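You operate a simulated robot arm through the tools that you are given. There is no shell and no other tool. Be economical: measure what you need, move in short steps, check, and stop when the job is done.

You are at the controls of a simulated robot arm. One attempt, no reset.

Task
Close both glue pots, wipe up the drips and push the plate in.
Fine: use the scrub pad and put it back. What is to be rubbed or washed off counts as gone when no trace of it is left.

Only the result counts: the job must be done as asked and must still hold three seconds after the hand-in. Knocking over, shifting, dropping, spilling or breaking anything else fails it.

Robot
A 6-joint arm with a two-finger parallel gripper, fixed in place. Base frame: the origin is at the foot of the arm, x ahead of it, y to its left, z up; the work surface is at about z = 850. Units: mm, degrees, N and s.
With the tool pointing down near the work surface it reaches from about 260 to 680 mm from the base axis. Its first joint turns from -66.0 to 66.0 degrees. Payload 2.9 kg.
The TCP is the grasp point between the finger pads, 30 mm short of the fingertips. In the tool frame z runs along the fingers and y along their closing line. Largest opening 110 mm; finger width 20, thickness 10; the body of the gripper, 48 by 112 mm, starts 55 mm behind the TCP.
Orientation is told as [roll, pitch, yaw] about the base's x, y, z axes, in that order, counted from this pose: with the fingers straight down and closing along the base's y, the tool's x points along the base's -x, its y along +y and its z along -z.

Tools
- The arm moves only by the tool jog_arm. Its argument "moves" is a list of rows, each a list of 7 numbers: the shift along the tool's x, y, z in mm, then the turn, a rotation vector about the tool's x, y, z in degrees, then the opening, from 0 (shut) to 1 (fully open). In form: [[x, y, z, wx, wy, wz, fingers], ...]. A call has 1 to 8 rows; each row is the pose to reach, as a shift and turn from the pose commanded when the call began, along the tool's axes at that moment. A row lasts 0.2 s, in which the tool goes at most 50 mm and 8.6 degrees; a call with a longer step from one row to the next is refused whole, and so is a gripper value outside its range. A pose out of reach is approached as far as the arm can. The call stops where the force on the tool passes 40 N (or 10 N more than at its start, if that is more) or the arm is blocked; 0.2 s more then pass. Each finger travels about 108 mm/s and halts on what it meets, pressing with about 28 N; the grip force reading is that of the motor and also rises with nothing between the fingers. The clock runs only during rows and for 0.2 s after the last one: add rows that repeat a pose to give the fingers time. It gives the time, the measured TCP pose, the force on the tool (base axes), the opening and the grip force at its end, in the units of the frame above (readings bear some noise), with the torque about the TCP (base axes, N m) and any sound that the robot's microphone picked up.
- Cameras (640 x 400 px; columns grow to the right, rows downward): "scene" is fixed at [60.4, 411.1, 1402.7]; the picture's right is [-0.91, -0.41, 0.00], its down [-0.19, 0.43, -0.88] and it looks along [0.36, -0.81, -0.47] (base axes); focal length 348 px, centre (320, 200). "wrist" rides on the gripper at [72, 17, -103] in the tool frame; the picture's right is [-0.23, 0.97, 0.00], its down [-0.76, -0.18, -0.62] and it looks along [-0.61, -0.14, 0.78] (tool axes); focal length 222 px, centre (320, 200). There is no depth. A picture from a camera that has moved, and an enlarged one, comes with that camera's place and axes in the base frame and with its lens. The place of the scene camera against the robot may be out by one fixed shift of up to 12 mm in any direction.
- snapshot(camera): a new picture of that camera. It takes no simulated time.
- enlarge(camera, box): a new picture of the part [left, top, right, bottom] of that camera's present view, enlarged. It takes no simulated time.
- job_done(): hands the job in; it is judged then, once.

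Go step by step. Nothing tells you positions but the pictures and the camera data: compare them with the known pose of the tool, close in by small moves and look again before you grip or let go. The budget is 120 turns and 76 pictures, counting those below and the enlarged ones. Unless the task says otherwise, let go and move clear before handing in, and close with one line.

The tools are called by a JSON object that holds its "method" and its "body". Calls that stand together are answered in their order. jog_arm: Moves the arm, as the interface text tells. Its arguments: {"type":"object","properties":{"moves":{"type":"array","items":{"type":"array","items":{"type":"number"}}}},"required":["moves"]} The other tools are called the same way: snapshot (camera) takes a picture; enlarge (camera, box) takes an enlarged picture of a part of a camera's view; job_done () hands the job in.

At the start:

```text
time: 0.0
tcp_pos: [379.9, -257.6, 1198.5]
ee_rot: [-0.1, 0.0, 0.0]
contact_force: [0.5, 0.1, 0.1]
ft_torque: [0.03, -0.02, 0.02]
opening: 110.1
finger_force: 0.0
```

scene: 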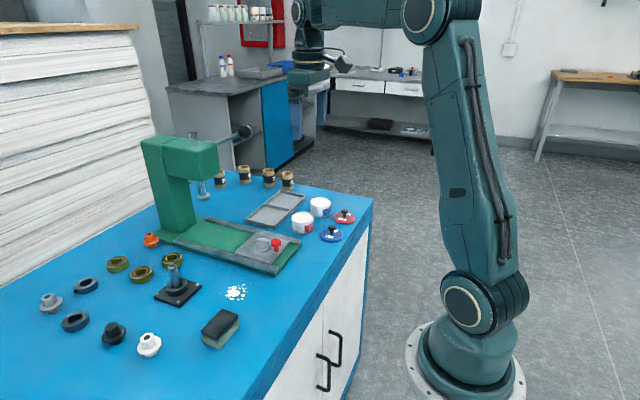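
wrist: 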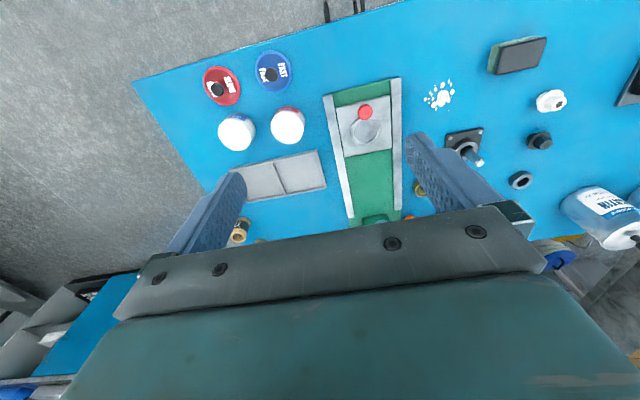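

I see a blue table with a green press, a sliding plate with a red knob, two white pots with a red and a blue lid, white drips and a scrub pad. I'll look closer first.

{"method": "enlarge", "body": {"camera": "scene", "box": [230, 170, 390, 270]}}

{"method": "enlarge", "body": {"camera": "scene", "box": [130, 220, 306, 360]}}

{"method": "enlarge", "body": {"camera": "wrist", "box": [180, 30, 580, 230]}}

```text
4.00 times, centred on (310, 220) of scene
camera zoom: at [60.4, 411.1, 1402.7], right [-0.91, -0.41, 0.0], down [-0.19, 0.43, -0.88], along [0.36, -0.81, -0.47], focal length 1393 px, centre (360, 120)
```

zoom: 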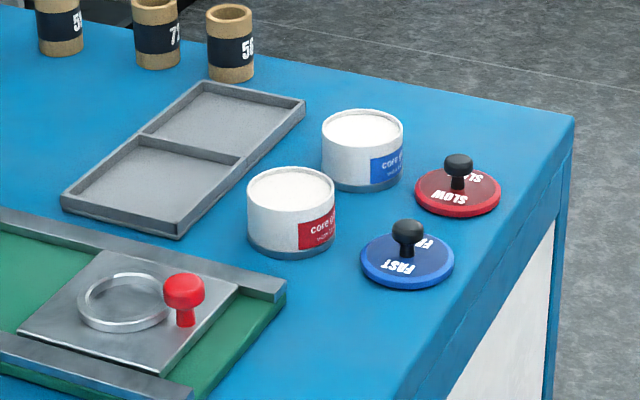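

```text
2.86 times, centred on (218, 290) of scene
camera zoom: at [60.4, 411.1, 1402.7], right [-0.91, -0.41, 0.0], down [-0.19, 0.43, -0.88], along [0.36, -0.81, -0.47], focal length 995 px, centre (611, -57)
```

zoom: 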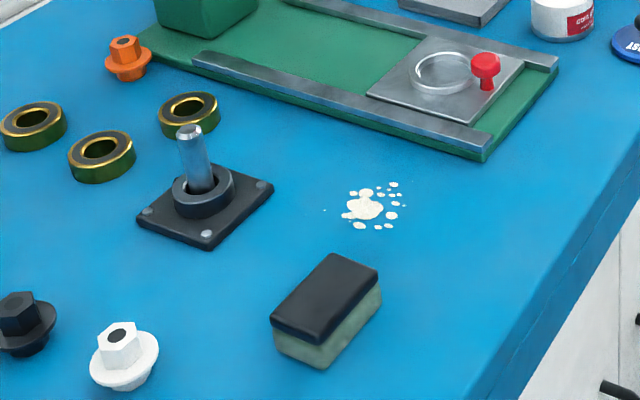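

```text
1.60 times, centred on (380, 130) of wrist
camera zoom: at [307.2, -239.2, 1302.0], right [0.23, 0.97, 0.0], down [0.76, -0.18, 0.62], along [0.61, -0.14, -0.78], focal length 355 px, centre (224, 312)
```

zoom: 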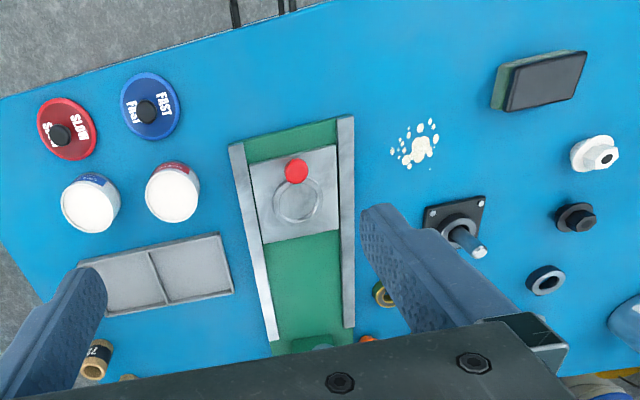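

Lids and pots must be matched, so I'll read the labels.

{"method": "enlarge", "body": {"camera": "scene", "box": [290, 194, 338, 236]}}

{"method": "enlarge", "body": {"camera": "scene", "box": [316, 204, 360, 246]}}

{"method": "enlarge", "body": {"camera": "wrist", "box": [200, 40, 310, 160]}}

```text
9.52 times, centred on (314, 215) of scene
camera zoom: at [60.4, 411.1, 1402.7], right [-0.91, -0.41, 0.0], down [-0.19, 0.43, -0.88], along [0.36, -0.81, -0.47], focal length 3316 px, centre (377, 57)
```

zoom: 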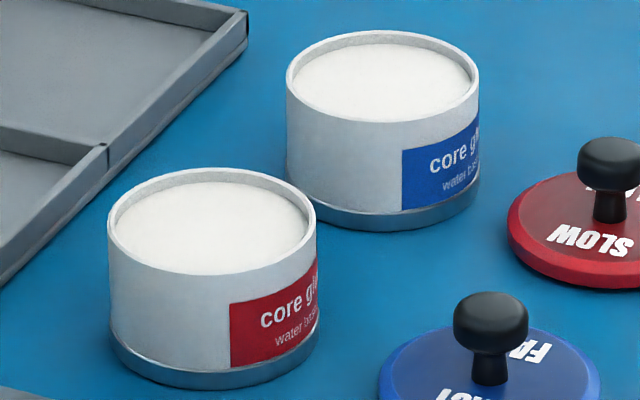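

```text
9.52 times, centred on (338, 225) of scene
camera zoom: at [60.4, 411.1, 1402.7], right [-0.91, -0.41, 0.0], down [-0.19, 0.43, -0.88], along [0.36, -0.81, -0.47], focal length 3316 px, centre (149, -38)
```

zoom: 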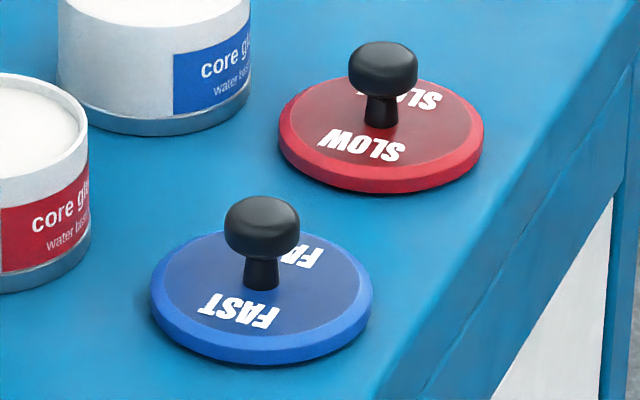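

```text
3.33 times, centred on (255, 100) of wrist
camera zoom: at [307.2, -239.2, 1302.0], right [0.23, 0.97, 0.0], down [0.76, -0.18, 0.62], along [0.61, -0.14, -0.78], focal length 740 px, centre (537, 533)
```

zoom: 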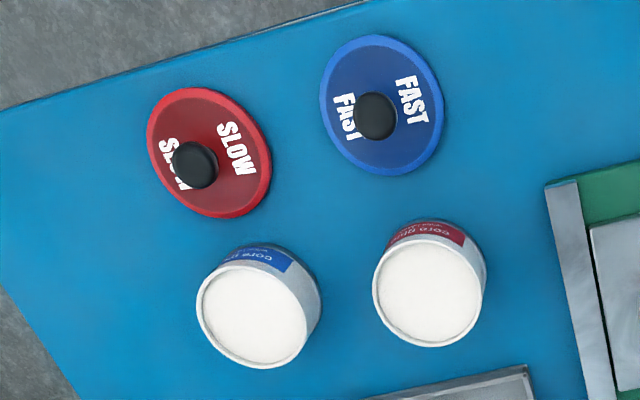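

The labels' colours pair with the lids: red lid to red-label pot at about (444,-333), blue lid to blue-label pot at about (435,-437). I go above the blue lid (about (355,-333)) for a closer look.

{"method": "jog_arm", "body": {"moves": [[5, -15, 40, 0, 0, 0, 1], [10, -30, 80, 0, 0, 0, 1], [15, -45, 120, 0, 0, 0, 0.8], [20, -60, 160, 0, 0, 0, 0.6], [25, -75, 195, 0, 0, 0, 0.5]]}}

{"method": "snapshot", "body": {"camera": "wrist"}}

{"method": "snapshot", "body": {"camera": "scene"}}

```text
time: 1.2
tcp_pos: [354.4, -332.1, 1002.3]
ee_rot: [0.0, 0.0, 0.0]
contact_force: [-0.6, -0.2, 1.1]
ft_torque: [0.06, 0.02, 0.02]
opening: 55.0
finger_force: 0.0
```

```text
67 pictures are left
camera wrist: at [281.6, -314.1, 1106.3], right [0.23, 0.97, 0.0], down [0.76, -0.18, 0.62], along [0.61, -0.14, -0.78], focal length 222 px, centre (320, 200)
```

wrist: 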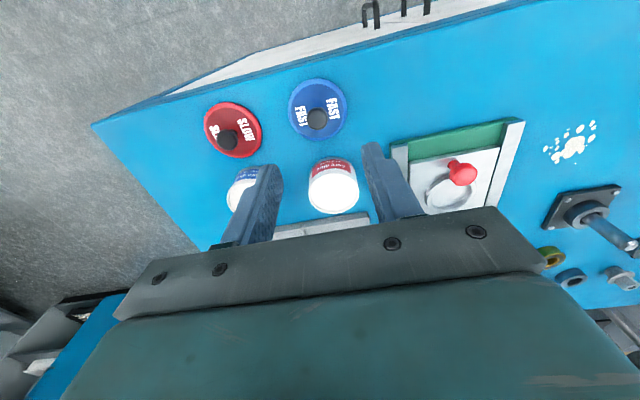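

```text
66 pictures are left
```

scene: 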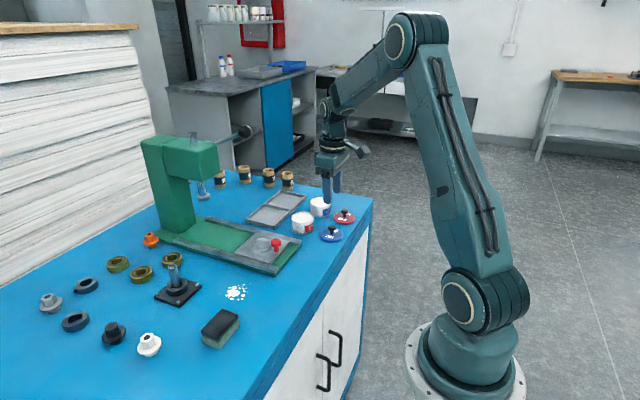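

{"method": "enlarge", "body": {"camera": "wrist", "box": [200, 70, 380, 220]}}

```text
2.67 times, centred on (290, 145) of wrist
camera zoom: at [281.6, -314.1, 1106.3], right [0.23, 0.97, 0.0], down [0.76, -0.18, 0.62], along [0.61, -0.14, -0.78], focal length 592 px, centre (400, 347)
```

zoom: 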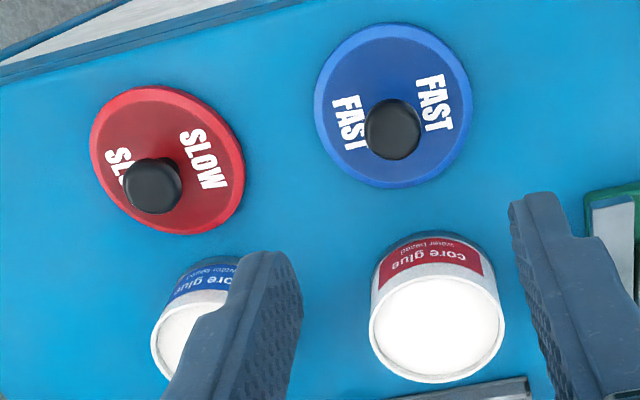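

Both sight lines agree: blue lid at about (353.5,-333) with its knob top at z≈885, red lid at (353.5,-433), red-label pot at (445,-334) with its top at z≈887. I descend around the blue knob.

{"method": "jog_arm", "body": {"moves": [[1, -0.5, 40, 0, 0, 0, 0.5], [1, -0.5, 80, 0, 0, 0, 0.5], [1, -0.5, 100, 0, 0, 0, 0.5], [1, -0.5, 109, 0, 0, 0, 0.5], [1, -0.5, 109, 0, 0, 0, 0.5]]}}

{"method": "snapshot", "body": {"camera": "wrist"}}

{"method": "enlarge", "body": {"camera": "scene", "box": [280, 160, 380, 250]}}

```text
time: 2.4
tcp_pos: [353.7, -332.6, 894.6]
ee_rot: [0.1, 0.0, 0.0]
contact_force: [0.2, -0.5, 0.1]
ft_torque: [0.0, -0.01, -0.03]
opening: 54.9
finger_force: 0.1
```

```text
64 pictures are left
camera wrist: at [280.9, -314.7, 998.0], right [0.23, 0.97, 0.0], down [0.76, -0.18, 0.62], along [0.61, -0.14, -0.78], focal length 222 px, centre (320, 200)
```

wrist: 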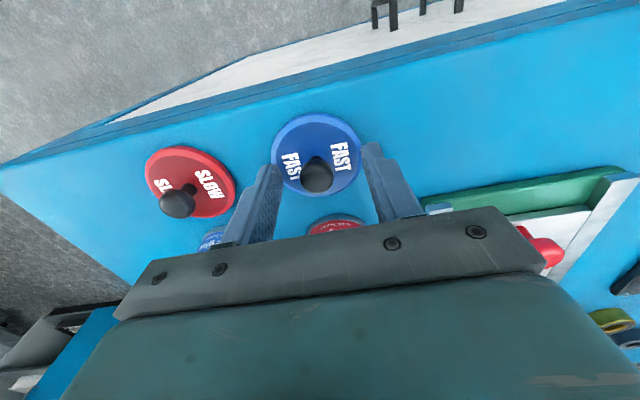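

```text
4.44 times, centred on (330, 205) of scene
camera zoom: at [60.4, 411.1, 1402.7], right [-0.91, -0.41, 0.0], down [-0.19, 0.43, -0.88], along [0.36, -0.81, -0.47], focal length 1547 px, centre (276, 178)
```

zoom: 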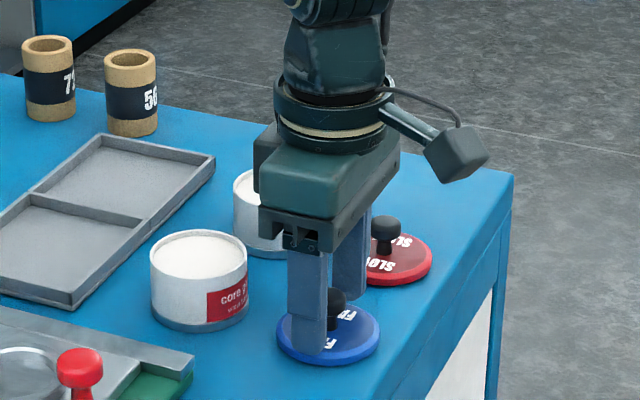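

The fingers straddle the blue knob and it looks centred. I go down 3 mm, close, and lift a little.

{"method": "jog_arm", "body": {"moves": [[1.5, 0, 3, 0, 0, 0, 0.5], [1.5, 0, 3, 0, 0, 0, 0.3], [1.5, 0, 3, 0, 0, 0, 0.1], [1.5, 0, 3, 0, 0, 0, 0.1], [1.5, 0, 3, 0, 0, 0, 0.1]]}}

{"method": "jog_arm", "body": {"moves": [[0, 0, -10, 0, 0, 0, 0.1], [0, 0, -40, 0, 0, 0, 0.1], [0, 0, -70, 0, 0, 0, 0.1], [0, 0, -70, 0, 0, 0, 0.1]]}}

{"method": "snapshot", "body": {"camera": "wrist"}}

{"method": "enlarge", "body": {"camera": "scene", "box": [280, 140, 380, 250]}}

```text
time: 3.6
tcp_pos: [351.8, -332.1, 892.2]
ee_rot: [0.0, 0.0, 0.1]
contact_force: [0.8, -0.8, 0.3]
ft_torque: [0.03, 0.01, -0.04]
opening: 19.8
finger_force: 27.7
```

```text
time: 4.6
tcp_pos: [352.7, -331.5, 962.3]
ee_rot: [0.0, 0.0, 0.0]
contact_force: [-0.2, -0.3, -0.3]
ft_torque: [0.02, 0.0, -0.02]
opening: 19.7
finger_force: 28.1
```

```text
62 pictures are left
camera wrist: at [280.3, -313.4, 1066.6], right [0.23, 0.97, 0.0], down [0.76, -0.18, 0.62], along [0.61, -0.14, -0.78], focal length 222 px, centre (320, 200)
```

wrist: 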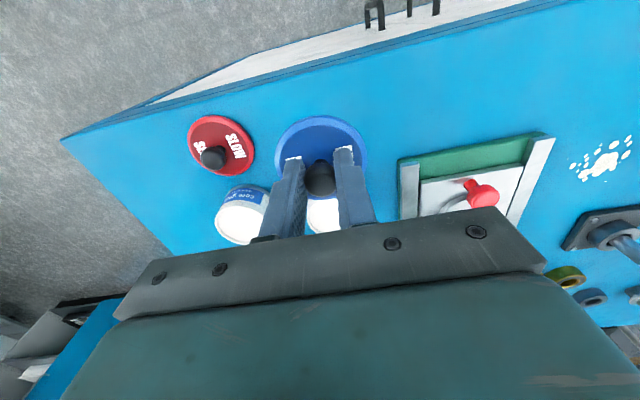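

```text
3.64 times, centred on (330, 195) of scene
camera zoom: at [60.4, 411.1, 1402.7], right [-0.91, -0.41, 0.0], down [-0.19, 0.43, -0.88], along [0.36, -0.81, -0.47], focal length 1266 px, centre (284, 218)
```

zoom: 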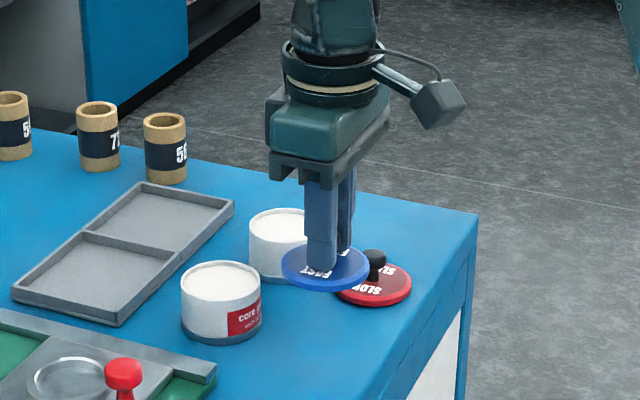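

The blue lid is held. I measure the blue pot from here.

{"method": "enlarge", "body": {"camera": "wrist", "box": [190, 170, 290, 250]}}

```text
5.00 times, centred on (240, 210) of wrist
camera zoom: at [280.3, -313.4, 1066.6], right [0.23, 0.97, 0.0], down [0.76, -0.18, 0.62], along [0.61, -0.14, -0.78], focal length 1111 px, centre (720, 150)
```

zoom: 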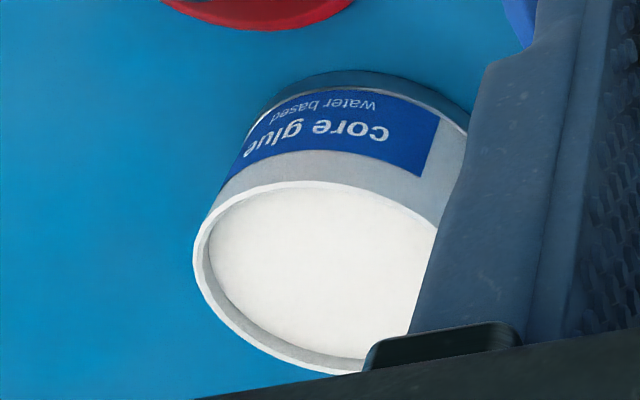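

The blue pot is at about (436,-440). I carry the lid above it, higher up, and look again to refine that.

{"method": "jog_arm", "body": {"moves": [[0, 0, -40, 0, 0, 0, 0.1], [-20, -30, -48, 0, 0, 0, 0.1], [-45, -60, -48, 0, 0, 0, 0.1], [-65, -85, -48, 0, 0, 0, 0.1], [-82, -108, -48, 0, 0, 0, 0.1], [-82, -108, -48, 0, 0, 0, 0.1]]}}

{"method": "enlarge", "body": {"camera": "wrist", "box": [240, 80, 440, 220]}}

```text
time: 6.0
tcp_pos: [436.0, -442.5, 1009.2]
ee_rot: [0.0, 0.1, 0.0]
contact_force: [-0.1, -0.4, 0.0]
ft_torque: [0.0, 0.0, 0.01]
opening: 19.6
finger_force: 28.2
```

```text
2.86 times, centred on (340, 150) of wrist
camera zoom: at [362.4, -423.5, 1113.5], right [0.23, 0.97, 0.0], down [0.76, -0.18, 0.62], along [0.61, -0.14, -0.78], focal length 635 px, centre (263, 343)
```

zoom: 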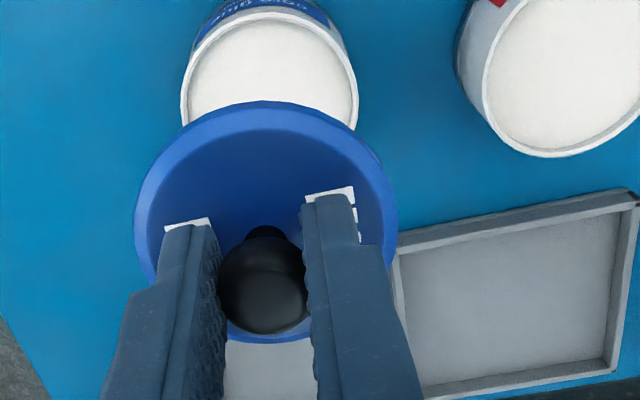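

The lid is nearly over the pot, and in this view the pot is 1–3 mm further toward -x and +y. I lower to about 12 mm above it and compare in both cameras.

{"method": "jog_arm", "body": {"moves": [[1, 2, 35, 0, 0, 0, 0.1], [1, 2, 60, 0, 0, 0, 0.1], [1, 2, 66, 0, 0, 0, 0.1], [1, 2, 66, 0, 0, 0, 0.1]]}}

{"method": "enlarge", "body": {"camera": "wrist", "box": [240, 80, 440, 220]}}

{"method": "enlarge", "body": {"camera": "scene", "box": [290, 180, 354, 220]}}

```text
time: 7.0
tcp_pos: [432.9, -437.8, 945.3]
ee_rot: [-0.1, 0.0, 0.0]
contact_force: [0.6, 0.5, -0.5]
ft_torque: [0.03, 0.01, 0.02]
opening: 19.6
finger_force: 27.9
```

```text
2.86 times, centred on (340, 150) of wrist
camera zoom: at [361.6, -420.7, 1047.3], right [0.23, 0.97, 0.0], down [0.76, -0.18, 0.62], along [0.61, -0.14, -0.78], focal length 635 px, centre (263, 343)
```

zoom: 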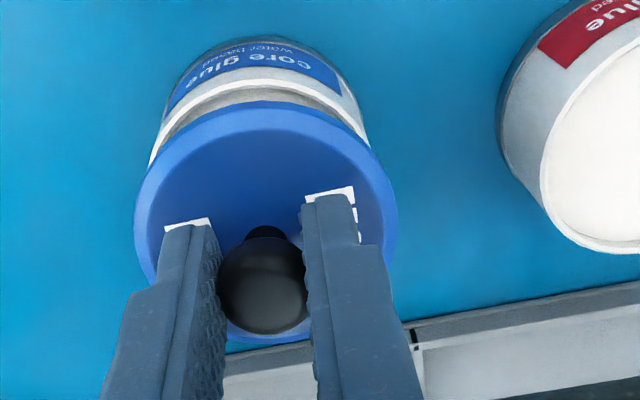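

```text
10.00 times, centred on (322, 200) of scene
camera zoom: at [60.4, 411.1, 1402.7], right [-0.91, -0.41, 0.0], down [-0.19, 0.43, -0.88], along [0.36, -0.81, -0.47], focal length 3482 px, centre (300, 200)
```

zoom: 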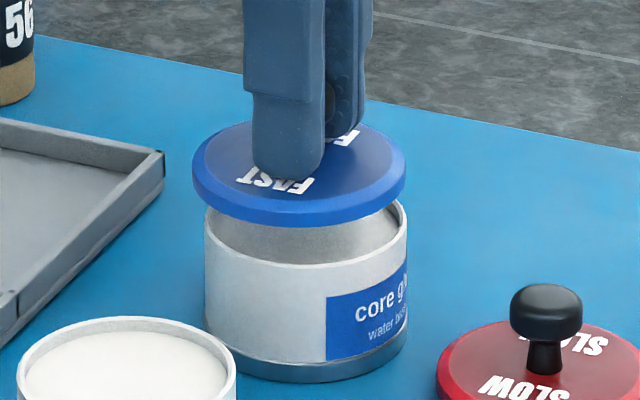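

By both cameras the lid needs to move about 2 mm in -x and 0.8 mm in -y. I correct that and go 10 mm lower.

{"method": "jog_arm", "body": {"moves": [[2.1, -0.8, 0, 0, 0, 0, 0.1], [2.1, -0.8, 5, 0, 0, 0, 0.1], [2.1, -0.8, 10, 0, 0, 0, 0.1], [2.1, -0.8, 10, 0, 0, 0, 0.1]]}}

{"method": "enlarge", "body": {"camera": "scene", "box": [290, 180, 354, 220]}}

{"method": "enlarge", "body": {"camera": "wrist", "box": [260, 90, 380, 200]}}

```text
time: 8.0
tcp_pos: [430.5, -440.3, 932.4]
ee_rot: [0.0, 0.0, 0.0]
contact_force: [0.5, -0.3, -0.5]
ft_torque: [0.0, -0.02, 0.01]
opening: 19.6
finger_force: 27.9
```

```text
10.00 times, centred on (322, 200) of scene
camera zoom: at [60.4, 411.1, 1402.7], right [-0.91, -0.41, 0.0], down [-0.19, 0.43, -0.88], along [0.36, -0.81, -0.47], focal length 3482 px, centre (300, 200)
```

zoom: 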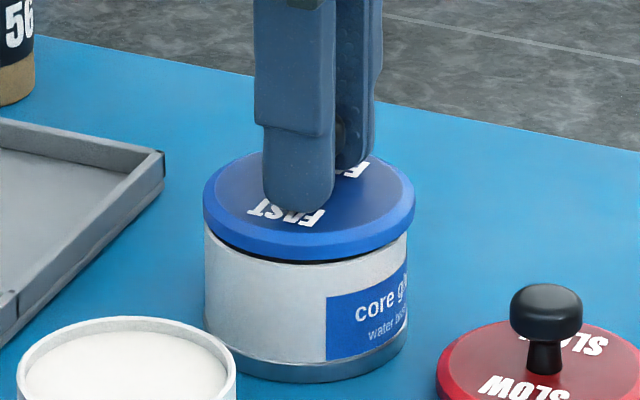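

```text
3.64 times, centred on (320, 145) of wrist
camera zoom: at [358.7, -421.9, 1036.4], right [0.23, 0.97, 0.0], down [0.76, -0.18, 0.62], along [0.61, -0.14, -0.78], focal length 808 px, centre (320, 400)
```

zoom: 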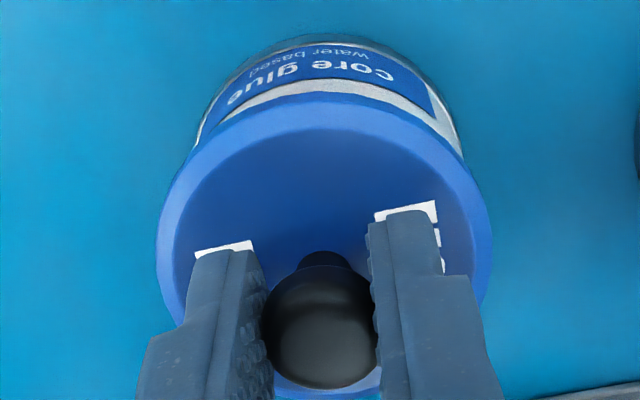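

It's within about 1 mm, and I trim that off. Then I lower gently to contact.

{"method": "jog_arm", "body": {"moves": [[-0.6, 0.8, 0, 0, 0, 0, 0.1], [-0.6, 0.8, 1.5, 0, 0, 0, 0.1], [-0.6, 0.8, 3, 0, 0, 0, 0.1], [-0.6, 0.8, 3, 0, 0, 0, 0.1]]}}

{"method": "enlarge", "body": {"camera": "scene", "box": [290, 180, 354, 220]}}

```text
time: 9.0
tcp_pos: [432.0, -439.5, 931.5]
ee_rot: [-0.1, -0.1, -0.1]
contact_force: [-1.4, -2.0, 9.1]
ft_torque: [0.18, 0.12, 0.05]
opening: 19.8
finger_force: 27.7
```

```text
10.00 times, centred on (322, 200) of scene
camera zoom: at [60.2, 411.1, 1402.6], right [-0.91, -0.41, 0.0], down [-0.19, 0.43, -0.88], along [0.36, -0.81, -0.47], focal length 3482 px, centre (300, 200)
```

zoom: 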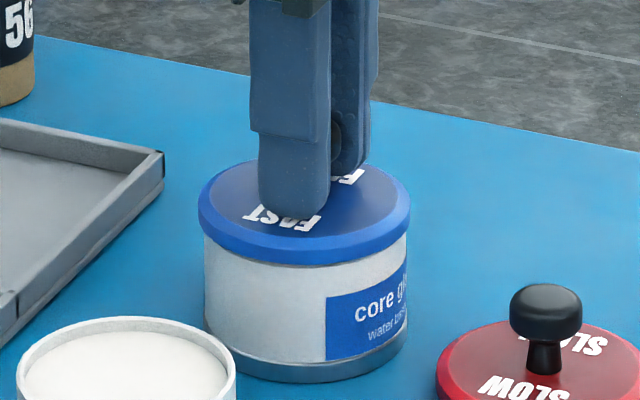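

Contact at 9 N with the lid flush and centred on the pot. I release and rise.

{"method": "jog_arm", "body": {"moves": [[0, 0, -1, 0, 0, 0, 0.2], [0, 0, -1, 0, 0, 0, 0.35], [0, 0, -1, 0, 0, 0, 0.45], [0, 0, -30, 0, 0, 0, 0.45], [0, 0, -70, 0, 0, 0, 0.5], [0, 0, -70, 0, 0, 0, 0.5]]}}

{"method": "enlarge", "body": {"camera": "scene", "box": [290, 180, 354, 220]}}

{"method": "snapshot", "body": {"camera": "wrist"}}

```text
time: 10.4
tcp_pos: [430.9, -439.4, 999.4]
ee_rot: [0.1, 0.0, 0.0]
contact_force: [-1.0, 0.4, 0.2]
ft_torque: [-0.04, -0.03, -0.01]
opening: 54.8
finger_force: 0.0
heard: snap
```

```text
10.00 times, centred on (322, 200) of scene
camera zoom: at [60.4, 411.1, 1402.7], right [-0.91, -0.41, 0.0], down [-0.19, 0.43, -0.88], along [0.36, -0.81, -0.47], focal length 3482 px, centre (300, 200)
```

zoom: 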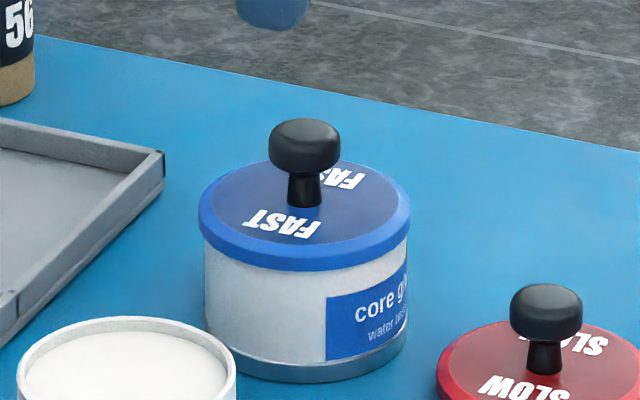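

```text
52 pictures are left
camera wrist: at [358.7, -421.4, 1104.1], right [0.23, 0.97, 0.0], down [0.76, -0.18, 0.62], along [0.61, -0.14, -0.78], focal length 222 px, centre (320, 200)
```

wrist: 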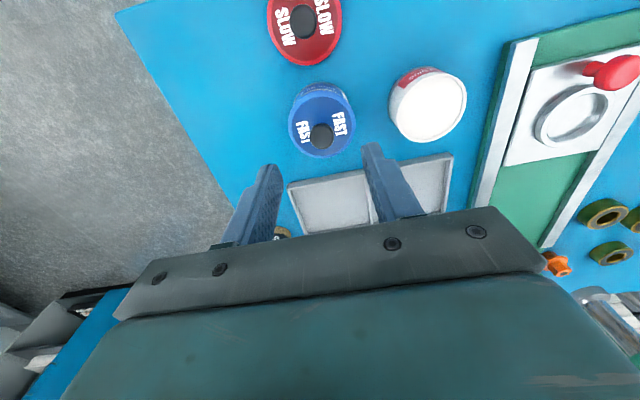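

A snap was heard, so the blue lid is on. Next the red lid, with its knob at about (354,-433.5).

{"method": "jog_arm", "body": {"moves": [[39, 3, 0, 0, 0, 0, 0.5], [77.5, 6, 10, 0, 0, 0, 0.5], [77.5, 6, 50, 0, 0, 0, 0.5], [77.5, 6, 90, 0, 0, 0, 0.5], [77.5, 6, 103, 0, 0, 0, 0.5], [77.5, 6, 103, 0, 0, 0, 0.5]]}}

{"method": "snapshot", "body": {"camera": "wrist"}}

```text
time: 11.8
tcp_pos: [355.5, -431.7, 896.9]
ee_rot: [0.0, 0.0, 0.0]
contact_force: [0.8, 0.7, 0.4]
ft_torque: [0.01, 0.01, 0.01]
opening: 54.8
finger_force: 0.1
```

```text
51 pictures are left
camera wrist: at [282.0, -415.2, 1000.6], right [0.23, 0.97, 0.0], down [0.76, -0.18, 0.62], along [0.61, -0.14, -0.78], focal length 222 px, centre (320, 200)
```

wrist: 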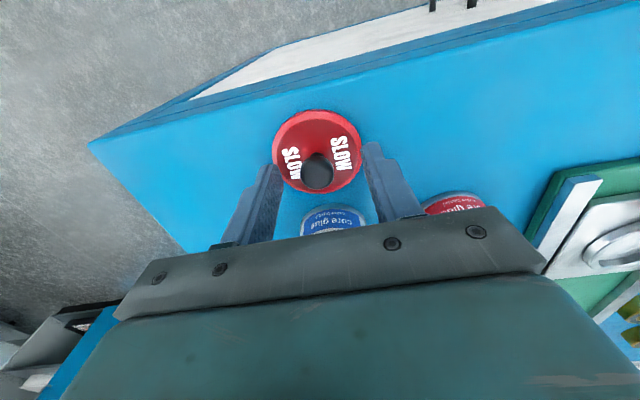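

Well aligned on the red knob. I close and lift.

{"method": "jog_arm", "body": {"moves": [[1, 0, 4, 0, 0, 0, 0.5], [1, 0, 4, 0, 0, 0, 0.3], [1, 0, 4, 0, 0, 0, 0.1], [1, 0, 4, 0, 0, 0, 0.1], [1, 0, 4, 0, 0, 0, 0.1]]}}

{"method": "jog_arm", "body": {"moves": [[0, 0, -10, 0, 0, 0, 0.1], [0, 0, -40, 0, 0, 0, 0.1], [0, 0, -80, 0, 0, 0, 0.1], [0, 0, -118, 0, 0, 0, 0.1], [0, 0, -118, 0, 0, 0, 0.1]]}}

{"method": "enlarge", "body": {"camera": "scene", "box": [270, 140, 390, 240]}}

```text
time: 13.0
tcp_pos: [353.1, -432.0, 893.5]
ee_rot: [0.0, 0.0, 0.0]
contact_force: [0.2, 0.3, -1.4]
ft_torque: [0.0, 0.03, 0.01]
opening: 19.6
finger_force: 28.1
```

```text
time: 14.2
tcp_pos: [353.6, -432.6, 1013.4]
ee_rot: [0.1, 0.0, 0.0]
contact_force: [0.7, 0.8, -0.4]
ft_torque: [0.01, 0.04, 0.0]
opening: 19.9
finger_force: 28.2
```

```text
4.00 times, centred on (330, 190) of scene
camera zoom: at [60.4, 411.1, 1402.7], right [-0.91, -0.41, 0.0], down [-0.19, 0.43, -0.88], along [0.36, -0.81, -0.47], focal length 1393 px, centre (280, 240)
```

zoom: 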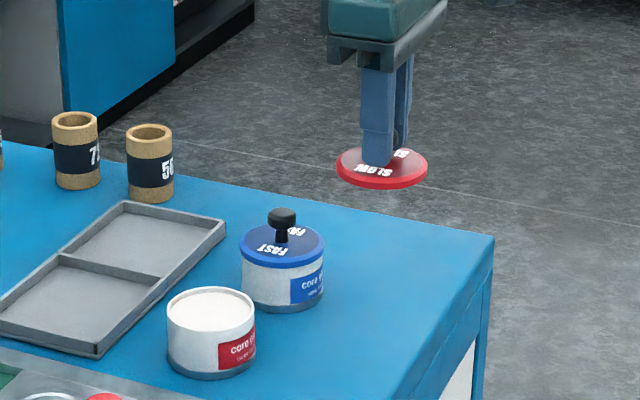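

The red lid is held. I carry it over the red-label pot (about (442,-334)) and lower to about 13 mm above it.

{"method": "jog_arm", "body": {"moves": [[-29, 33, 0, 0, 0, 0, 0.1], [-58, 66, 0, 0, 0, 0, 0.1], [-88, 98, 0, 0, 0, 0, 0.1], [-88, 98, 30, 0, 0, 0, 0.1], [-88, 98, 55, 0, 0, 0, 0.1], [-88, 98, 66, 0, 0, 0, 0.1], [-88, 98, 66, 0, 0, 0, 0.1]]}}

{"method": "enlarge", "body": {"camera": "wrist", "box": [260, 90, 380, 200]}}

{"method": "enlarge", "body": {"camera": "scene", "box": [270, 195, 334, 235]}}

```text
time: 15.8
tcp_pos: [441.4, -335.1, 945.2]
ee_rot: [0.0, 0.0, 0.0]
contact_force: [0.2, 0.3, -0.2]
ft_torque: [-0.02, -0.03, -0.02]
opening: 19.7
finger_force: 27.9
```

```text
3.64 times, centred on (320, 145) of wrist
camera zoom: at [369.1, -317.0, 1049.3], right [0.23, 0.97, 0.0], down [0.76, -0.18, 0.62], along [0.61, -0.14, -0.78], focal length 808 px, centre (320, 400)
```

zoom: 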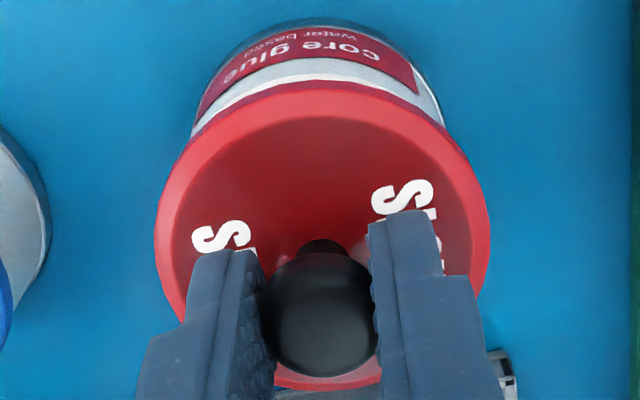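

```text
10.00 times, centred on (302, 215) of scene
camera zoom: at [60.4, 411.1, 1402.7], right [-0.91, -0.41, 0.0], down [-0.19, 0.43, -0.88], along [0.36, -0.81, -0.47], focal length 3482 px, centre (500, 50)
```

zoom: 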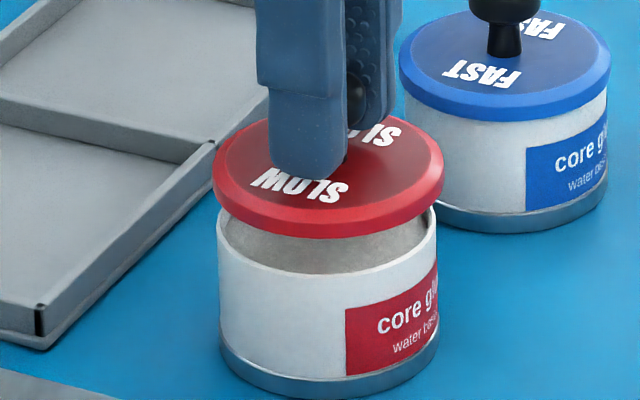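

Within about 1 mm; I shift +1 in x and -0.9 in y and lower 11 mm.

{"method": "jog_arm", "body": {"moves": [[-1, -0.9, 0, 0, 0, 0, 0.1], [-1, -0.9, 5, 0, 0, 0, 0.1], [-1, -0.9, 11, 0, 0, 0, 0.1], [-1, -0.9, 11, 0, 0, 0, 0.1]]}}

{"method": "enlarge", "body": {"camera": "wrist", "box": [260, 90, 380, 200]}}

{"method": "enlarge", "body": {"camera": "scene", "box": [270, 195, 334, 235]}}

```text
time: 16.8
tcp_pos: [442.2, -335.5, 934.5]
ee_rot: [0.0, 0.1, -0.1]
contact_force: [0.1, -1.2, -0.4]
ft_torque: [0.0, -0.02, -0.01]
opening: 19.8
finger_force: 28.3
```

```text
3.64 times, centred on (320, 145) of wrist
camera zoom: at [370.1, -317.6, 1038.4], right [0.23, 0.97, 0.0], down [0.76, -0.18, 0.62], along [0.61, -0.14, -0.78], focal length 808 px, centre (320, 400)
```

zoom: 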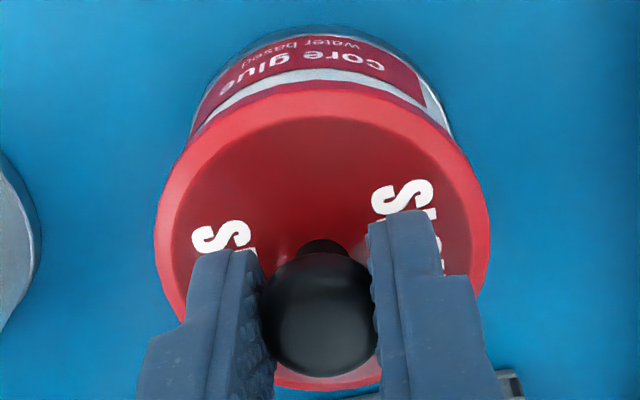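

```text
10.00 times, centred on (302, 215) of scene
camera zoom: at [60.4, 411.1, 1402.7], right [-0.91, -0.41, 0.0], down [-0.19, 0.43, -0.88], along [0.36, -0.81, -0.47], focal length 3482 px, centre (500, 50)
```

zoom: 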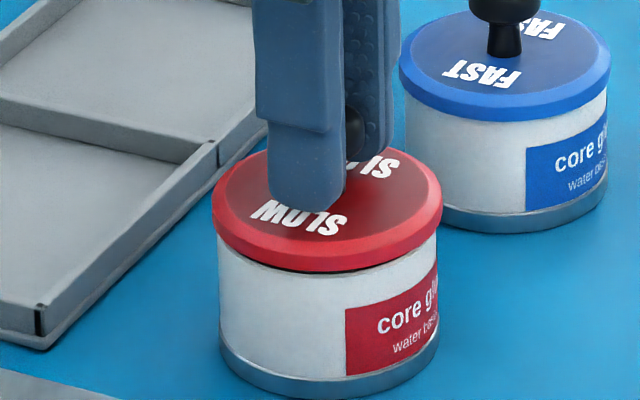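

Centred in both views. I lower to contact, with a press of about 10 N.

{"method": "jog_arm", "body": {"moves": [[0, 0, 1.5, 0, 0, 0, 0.1], [0, 0, 3, 0, 0, 0, 0.1], [0, 0, 4, 0, 0, 0, 0.1], [0, 0, 4, 0, 0, 0, 0.1]]}}

```text
time: 17.8
tcp_pos: [442.7, -335.5, 930.2]
ee_rot: [-0.1, -0.2, 0.0]
contact_force: [0.2, -0.6, 7.4]
ft_torque: [-0.03, -0.02, 0.0]
opening: 20.0
finger_force: 27.8
```

Contact at 7 N. I release and rise.

{"method": "jog_arm", "body": {"moves": [[0, 0, 0, 0, 0, 0, 0.2], [0, 0, -1, 0, 0, 0, 0.35], [0, 0, -1, 0, 0, 0, 0.45], [0, 0, -30, 0, 0, 0, 0.45], [0, 0, -70, 0, 0, 0, 0.5], [0, 0, -70, 0, 0, 0, 0.5]]}}

{"method": "enlarge", "body": {"camera": "scene", "box": [270, 195, 334, 235]}}

{"method": "enlarge", "body": {"camera": "scene", "box": [130, 120, 310, 280]}}

{"method": "snapshot", "body": {"camera": "wrist"}}

```text
time: 19.2
tcp_pos: [441.7, -335.5, 999.3]
ee_rot: [-0.1, 0.1, 0.0]
contact_force: [0.2, -0.2, 0.3]
ft_torque: [0.0, 0.02, 0.03]
opening: 55.0
finger_force: 0.0
heard: snap
```

```text
10.00 times, centred on (302, 215) of scene
camera zoom: at [60.4, 411.1, 1402.7], right [-0.91, -0.41, 0.0], down [-0.19, 0.43, -0.88], along [0.36, -0.81, -0.47], focal length 3482 px, centre (500, 50)
```

zoom: 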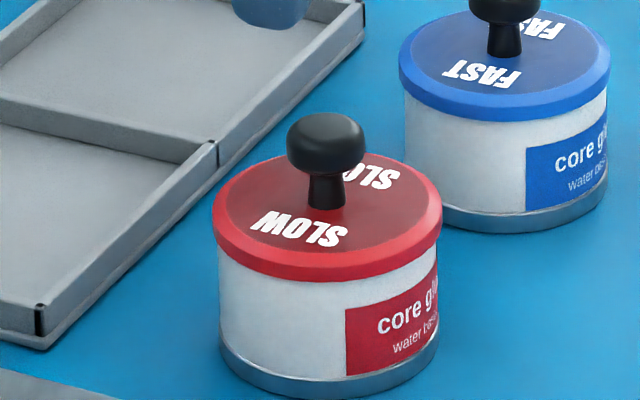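

```text
2.50 times, centred on (220, 200) of scene
camera zoom: at [60.4, 411.1, 1402.7], right [-0.91, -0.41, 0.0], down [-0.19, 0.43, -0.88], along [0.36, -0.81, -0.47], focal length 870 px, centre (570, 200)
```

zoom: 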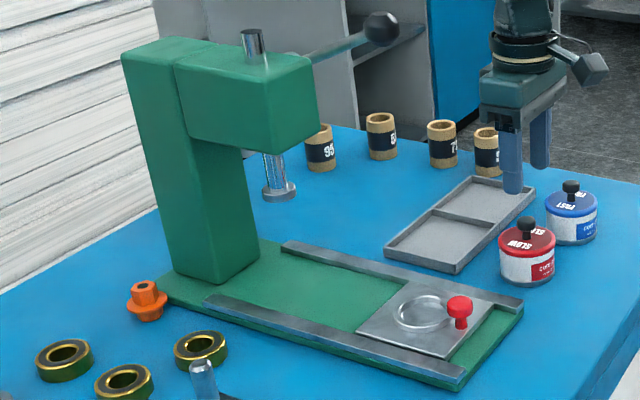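

```text
43 pictures are left
camera wrist: at [369.8, -317.9, 1103.3], right [0.23, 0.97, 0.0], down [0.76, -0.18, 0.62], along [0.61, -0.14, -0.78], focal length 222 px, centre (320, 200)
```

wrist: 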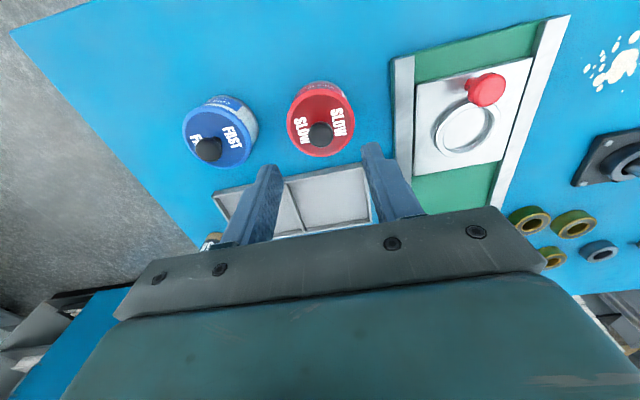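

Both lids are snapped on. The plate's red knob is at about (448,-185, 888) and must go about +150 mm in x under the press ram. I'll shut the fingers, tilt them forward so the hand stays clear of the press head, and get behind the knob.

{"method": "jog_arm", "body": {"moves": [[12, 30, 0, 0, -7, 0, 0.3], [24, 60, 0, 0, -14, 0, 0.1], [36, 90, 0, 0, -21, 0, 0], [48, 120, 0, 0, -28, 0, 0], [57, 150, 0, 0, -35, 0, 0], [57, 150, 0, 0, -35, 0, 0]]}}

{"method": "snapshot", "body": {"camera": "wrist"}}

{"method": "snapshot", "body": {"camera": "scene"}}

```text
time: 20.6
tcp_pos: [385.8, -184.5, 1001.0]
ee_rot: [0.1, -35.2, 0.1]
contact_force: [0.7, 1.0, 0.3]
ft_torque: [-0.01, -0.03, 0.0]
opening: 0.0
finger_force: 28.2
```

```text
42 pictures are left
camera wrist: at [266.5, -167.4, 1044.4], right [0.19, 0.97, 0.13], down [0.27, -0.18, 0.95], along [0.95, -0.14, -0.29], focal length 222 px, centre (320, 200)
```

wrist: 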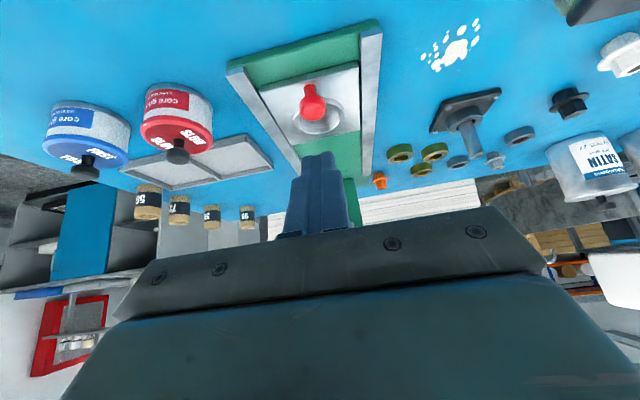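

```text
41 pictures are left
```

scene: 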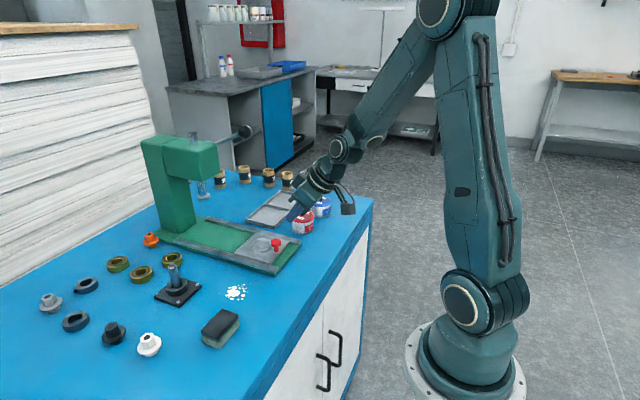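

The tilt is right. I descend behind the knob to TCP (398,-185,898).

{"method": "jog_arm", "body": {"moves": [[16, 0, 31, 0, 0, 0, 0], [32, 0, 62, 0, 0, 0, 0], [44, -0.5, 85, 0, 0, 0, 0], [49, -0.5, 91, 0, 0, 0, 0], [49, -0.5, 91, 0, 0, 0, 0]]}}

{"method": "snapshot", "body": {"camera": "wrist"}}

{"method": "enlarge", "body": {"camera": "scene", "box": [240, 200, 320, 270]}}

```text
time: 21.8
tcp_pos: [397.6, -185.4, 897.8]
ee_rot: [0.0, -35.1, 0.1]
contact_force: [0.4, -0.5, -0.5]
ft_torque: [0.01, 0.0, -0.02]
opening: 0.1
finger_force: 27.8
```

```text
40 pictures are left
camera wrist: at [278.7, -168.3, 941.9], right [0.19, 0.97, 0.13], down [0.27, -0.18, 0.95], along [0.95, -0.14, -0.29], focal length 222 px, centre (320, 200)
```

wrist: 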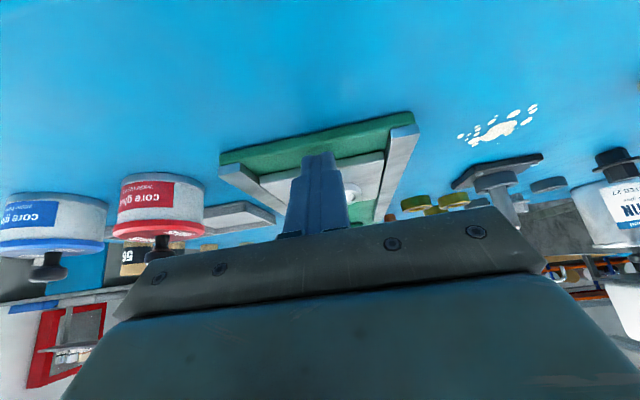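

```text
5.71 times, centred on (280, 235) of scene
camera zoom: at [60.4, 411.1, 1402.7], right [-0.91, -0.41, 0.0], down [-0.19, 0.43, -0.88], along [0.36, -0.81, -0.47], focal length 1990 px, centre (549, 0)
```

zoom: 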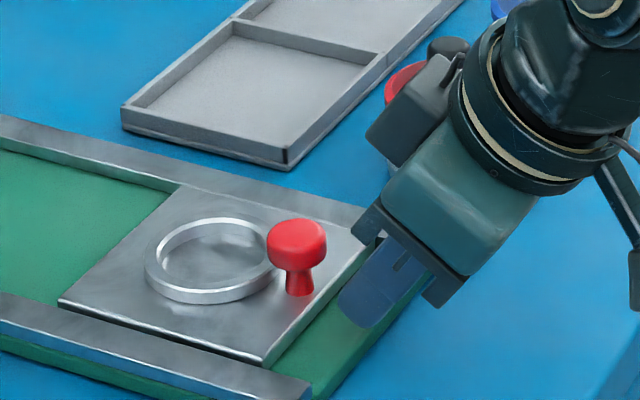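

Fingertips are aligned behind the knob. I push along +x in moderate steps.

{"method": "jog_arm", "body": {"moves": [[-8.2, 0, 5.7, 0, 0, 0, 0], [-16.4, 0, 11.5, 0, 0, 0, 0], [-24.6, 0, 17.2, 0, 0, 0, 0], [-36.9, 0, 25.8, 0, 0, 0, 0], [-49.1, 0, 34.4, 0, 0, 0, 0], [-61.4, 0, 43, 0, 0, 0, 0], [-73.7, 0, 51.6, 0, 0, 0, 0], [-82, 0, 57.4, 0, 0, 0, 0]]}}

{"method": "enlarge", "body": {"camera": "scene", "box": [130, 120, 330, 280]}}

```text
time: 23.6
tcp_pos: [497.2, -186.0, 896.9]
ee_rot: [0.0, -35.0, 0.0]
contact_force: [-1.0, -0.2, -0.5]
ft_torque: [0.01, 0.04, 0.0]
opening: 0.0
finger_force: 28.0
```

```text
2.50 times, centred on (230, 200) of scene
camera zoom: at [60.4, 411.1, 1402.7], right [-0.91, -0.41, 0.0], down [-0.19, 0.43, -0.88], along [0.36, -0.81, -0.47], focal length 870 px, centre (545, 200)
```

zoom: 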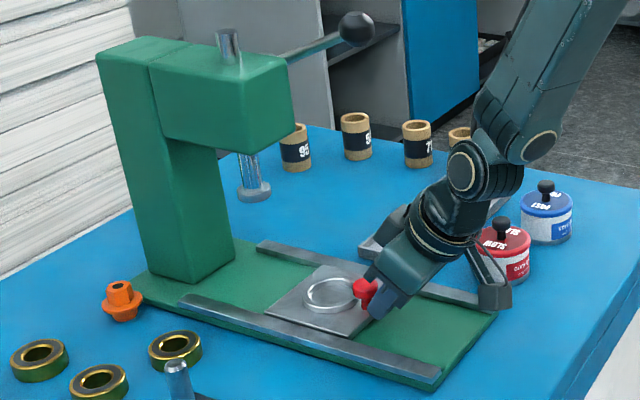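

The plate slides. I push 40 mm more and check.

{"method": "jog_arm", "body": {"moves": [[-8.2, 0, 5.7, 0, 0, 0, 0], [-16.4, 0, 11.5, 0, 0, 0, 0], [-24.6, 0, 17.2, 0, 0, 0, 0], [-32.8, 0, 22.9, 0, 0, 0, 0], [-32.8, 0, 22.9, 0, 0, 0, 0]]}}

{"method": "enlarge", "body": {"camera": "scene", "box": [130, 120, 330, 280]}}

```text
time: 24.8
tcp_pos: [536.4, -185.9, 896.6]
ee_rot: [0.0, -35.0, 0.1]
contact_force: [0.0, -0.1, 0.6]
ft_torque: [0.01, 0.03, -0.02]
opening: 0.0
finger_force: 27.8
```

```text
2.50 times, centred on (230, 200) of scene
camera zoom: at [60.4, 411.1, 1402.7], right [-0.91, -0.41, 0.0], down [-0.19, 0.43, -0.88], along [0.36, -0.81, -0.47], focal length 870 px, centre (545, 200)
```

zoom: 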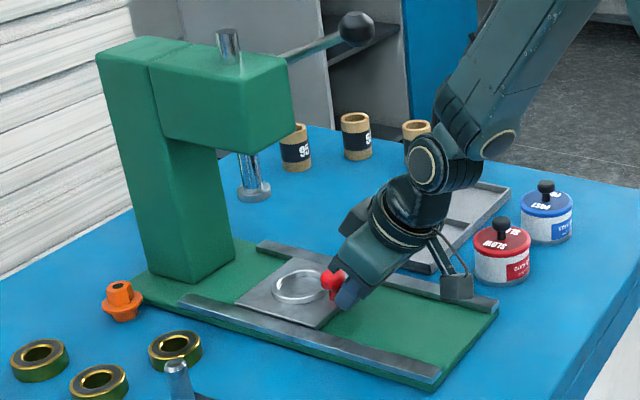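

The nest needs about 33 mm more to be under the ram. I push 26 mm, then creep.

{"method": "jog_arm", "body": {"moves": [[-8.2, 0, 5.7, 0, 0, 0, 0], [-16.4, 0, 11.5, 0, 0, 0, 0], [-21.3, 0, 14.9, 0, 0, 0, 0], [-21.3, 0, 14.9, 0, 0, 0, 0]]}}

{"method": "enlarge", "body": {"camera": "scene", "box": [160, 160, 280, 250]}}

```text
time: 25.8
tcp_pos: [563.0, -186.0, 896.7]
ee_rot: [0.0, -35.0, 0.0]
contact_force: [-1.3, -0.4, 0.7]
ft_torque: [0.0, -0.01, 0.03]
opening: 0.1
finger_force: 28.2
```

```text
4.44 times, centred on (220, 205) of scene
camera zoom: at [60.4, 411.1, 1402.7], right [-0.91, -0.41, 0.0], down [-0.19, 0.43, -0.88], along [0.36, -0.81, -0.47], focal length 1547 px, centre (764, 178)
```

zoom: 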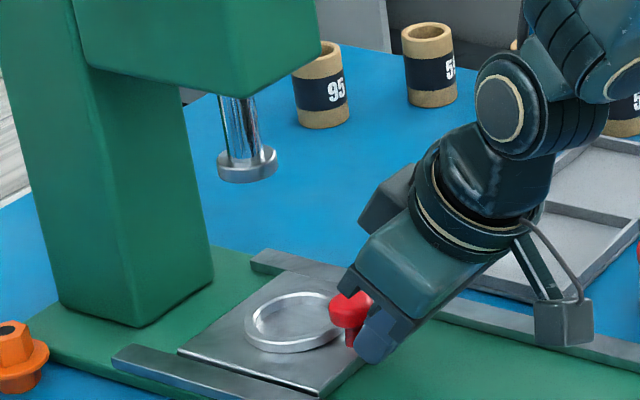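

About 13 mm remain for the nest to sit under the ram. I creep forward.

{"method": "jog_arm", "body": {"moves": [[-2.5, 0, 1.7, 0, 0, 0, 0], [-4.9, 0, 3.4, 0, 0, 0, 0], [-7.4, 0, 5.2, 0, 0, 0, 0], [-9, 0, 6.3, 0, 0, 0, 0], [-9, 0, 6.3, 0, 0, 0, 0]]}}

{"method": "enlarge", "body": {"camera": "scene", "box": [160, 160, 280, 250]}}

```text
time: 27.0
tcp_pos: [575.4, -186.1, 897.6]
ee_rot: [0.0, -35.0, 0.0]
contact_force: [0.1, 0.5, 1.0]
ft_torque: [0.0, 0.0, 0.01]
opening: 0.0
finger_force: 28.0
```

```text
4.44 times, centred on (220, 205) of scene
camera zoom: at [60.4, 411.1, 1402.7], right [-0.91, -0.41, 0.0], down [-0.19, 0.43, -0.88], along [0.36, -0.81, -0.47], focal length 1547 px, centre (764, 178)
```

zoom: 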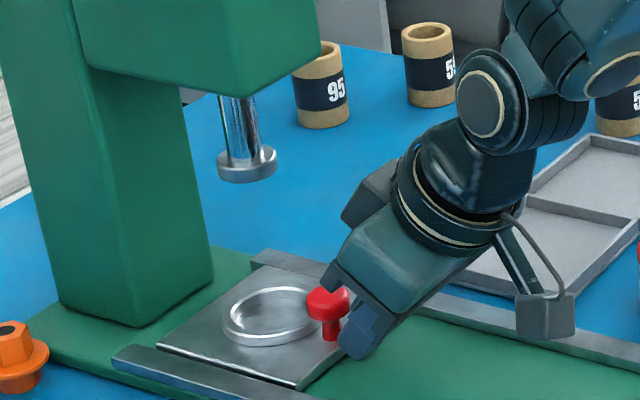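

The nest now looks right under the ram, and the plate seems to have run a few mm ahead of the fingers. I creep forward gently to feel whether it sits against a stop.

{"method": "jog_arm", "body": {"moves": [[-0.8, 0, 0.6, 0, 0, 0, 0], [-1.6, 0, 1.1, 0, 0, 0, 0], [-2.5, 0, 1.7, 0, 0, 0, 0], [-3.3, 0, 2.3, 0, 0, 0, 0], [-3.3, 0, 2.3, 0, 0, 0, 0]]}}

{"method": "enlarge", "body": {"camera": "scene", "box": [160, 160, 280, 250]}}

```text
time: 28.2
tcp_pos: [577.5, -186.2, 896.7]
ee_rot: [0.0, -35.0, 0.0]
contact_force: [0.1, -0.4, 0.1]
ft_torque: [0.02, 0.01, 0.0]
opening: 0.0
finger_force: 28.0
```

```text
4.44 times, centred on (220, 205) of scene
camera zoom: at [60.4, 411.1, 1402.7], right [-0.91, -0.41, 0.0], down [-0.19, 0.43, -0.88], along [0.36, -0.81, -0.47], focal length 1547 px, centre (764, 178)
```

zoom: 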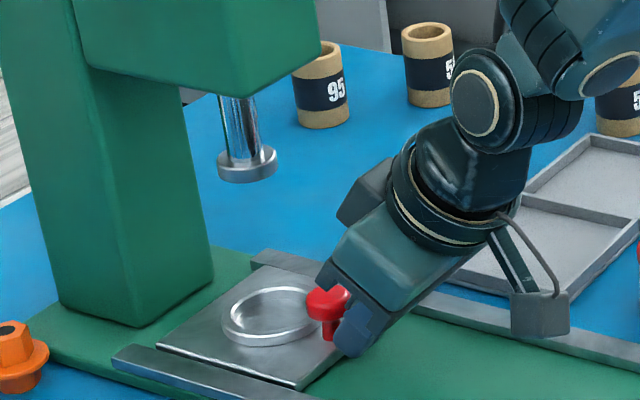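

The plate hasn't moved and the finger is just reaching the knob. I creep 4 mm more to feel for a stop.

{"method": "jog_arm", "body": {"moves": [[-0.8, 0, 0.6, 0, 0, 0, 0], [-1.6, 0, 1.1, 0, 0, 0, 0], [-2.5, 0, 1.7, 0, 0, 0, 0], [-3.3, 0, 2.3, 0, 0, 0, 0], [-3.3, 0, 2.3, 0, 0, 0, 0]]}}

{"method": "enlarge", "body": {"camera": "scene", "box": [160, 160, 280, 250]}}

```text
time: 29.4
tcp_pos: [581.2, -185.5, 896.6]
ee_rot: [0.1, -34.8, -0.1]
contact_force: [-24.3, 1.3, 9.8]
ft_torque: [0.07, 0.21, -0.02]
opening: 0.2
finger_force: 27.8
```

```text
4.44 times, centred on (220, 205) of scene
camera zoom: at [59.6, 411.1, 1402.7], right [-0.91, -0.41, 0.0], down [-0.19, 0.43, -0.88], along [0.36, -0.81, -0.47], focal length 1547 px, centre (764, 178)
```

zoom: 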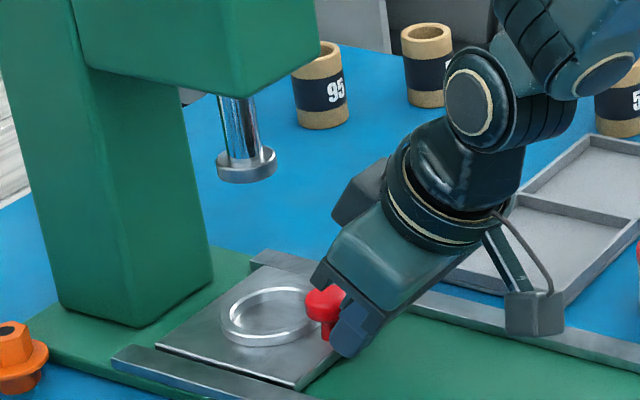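

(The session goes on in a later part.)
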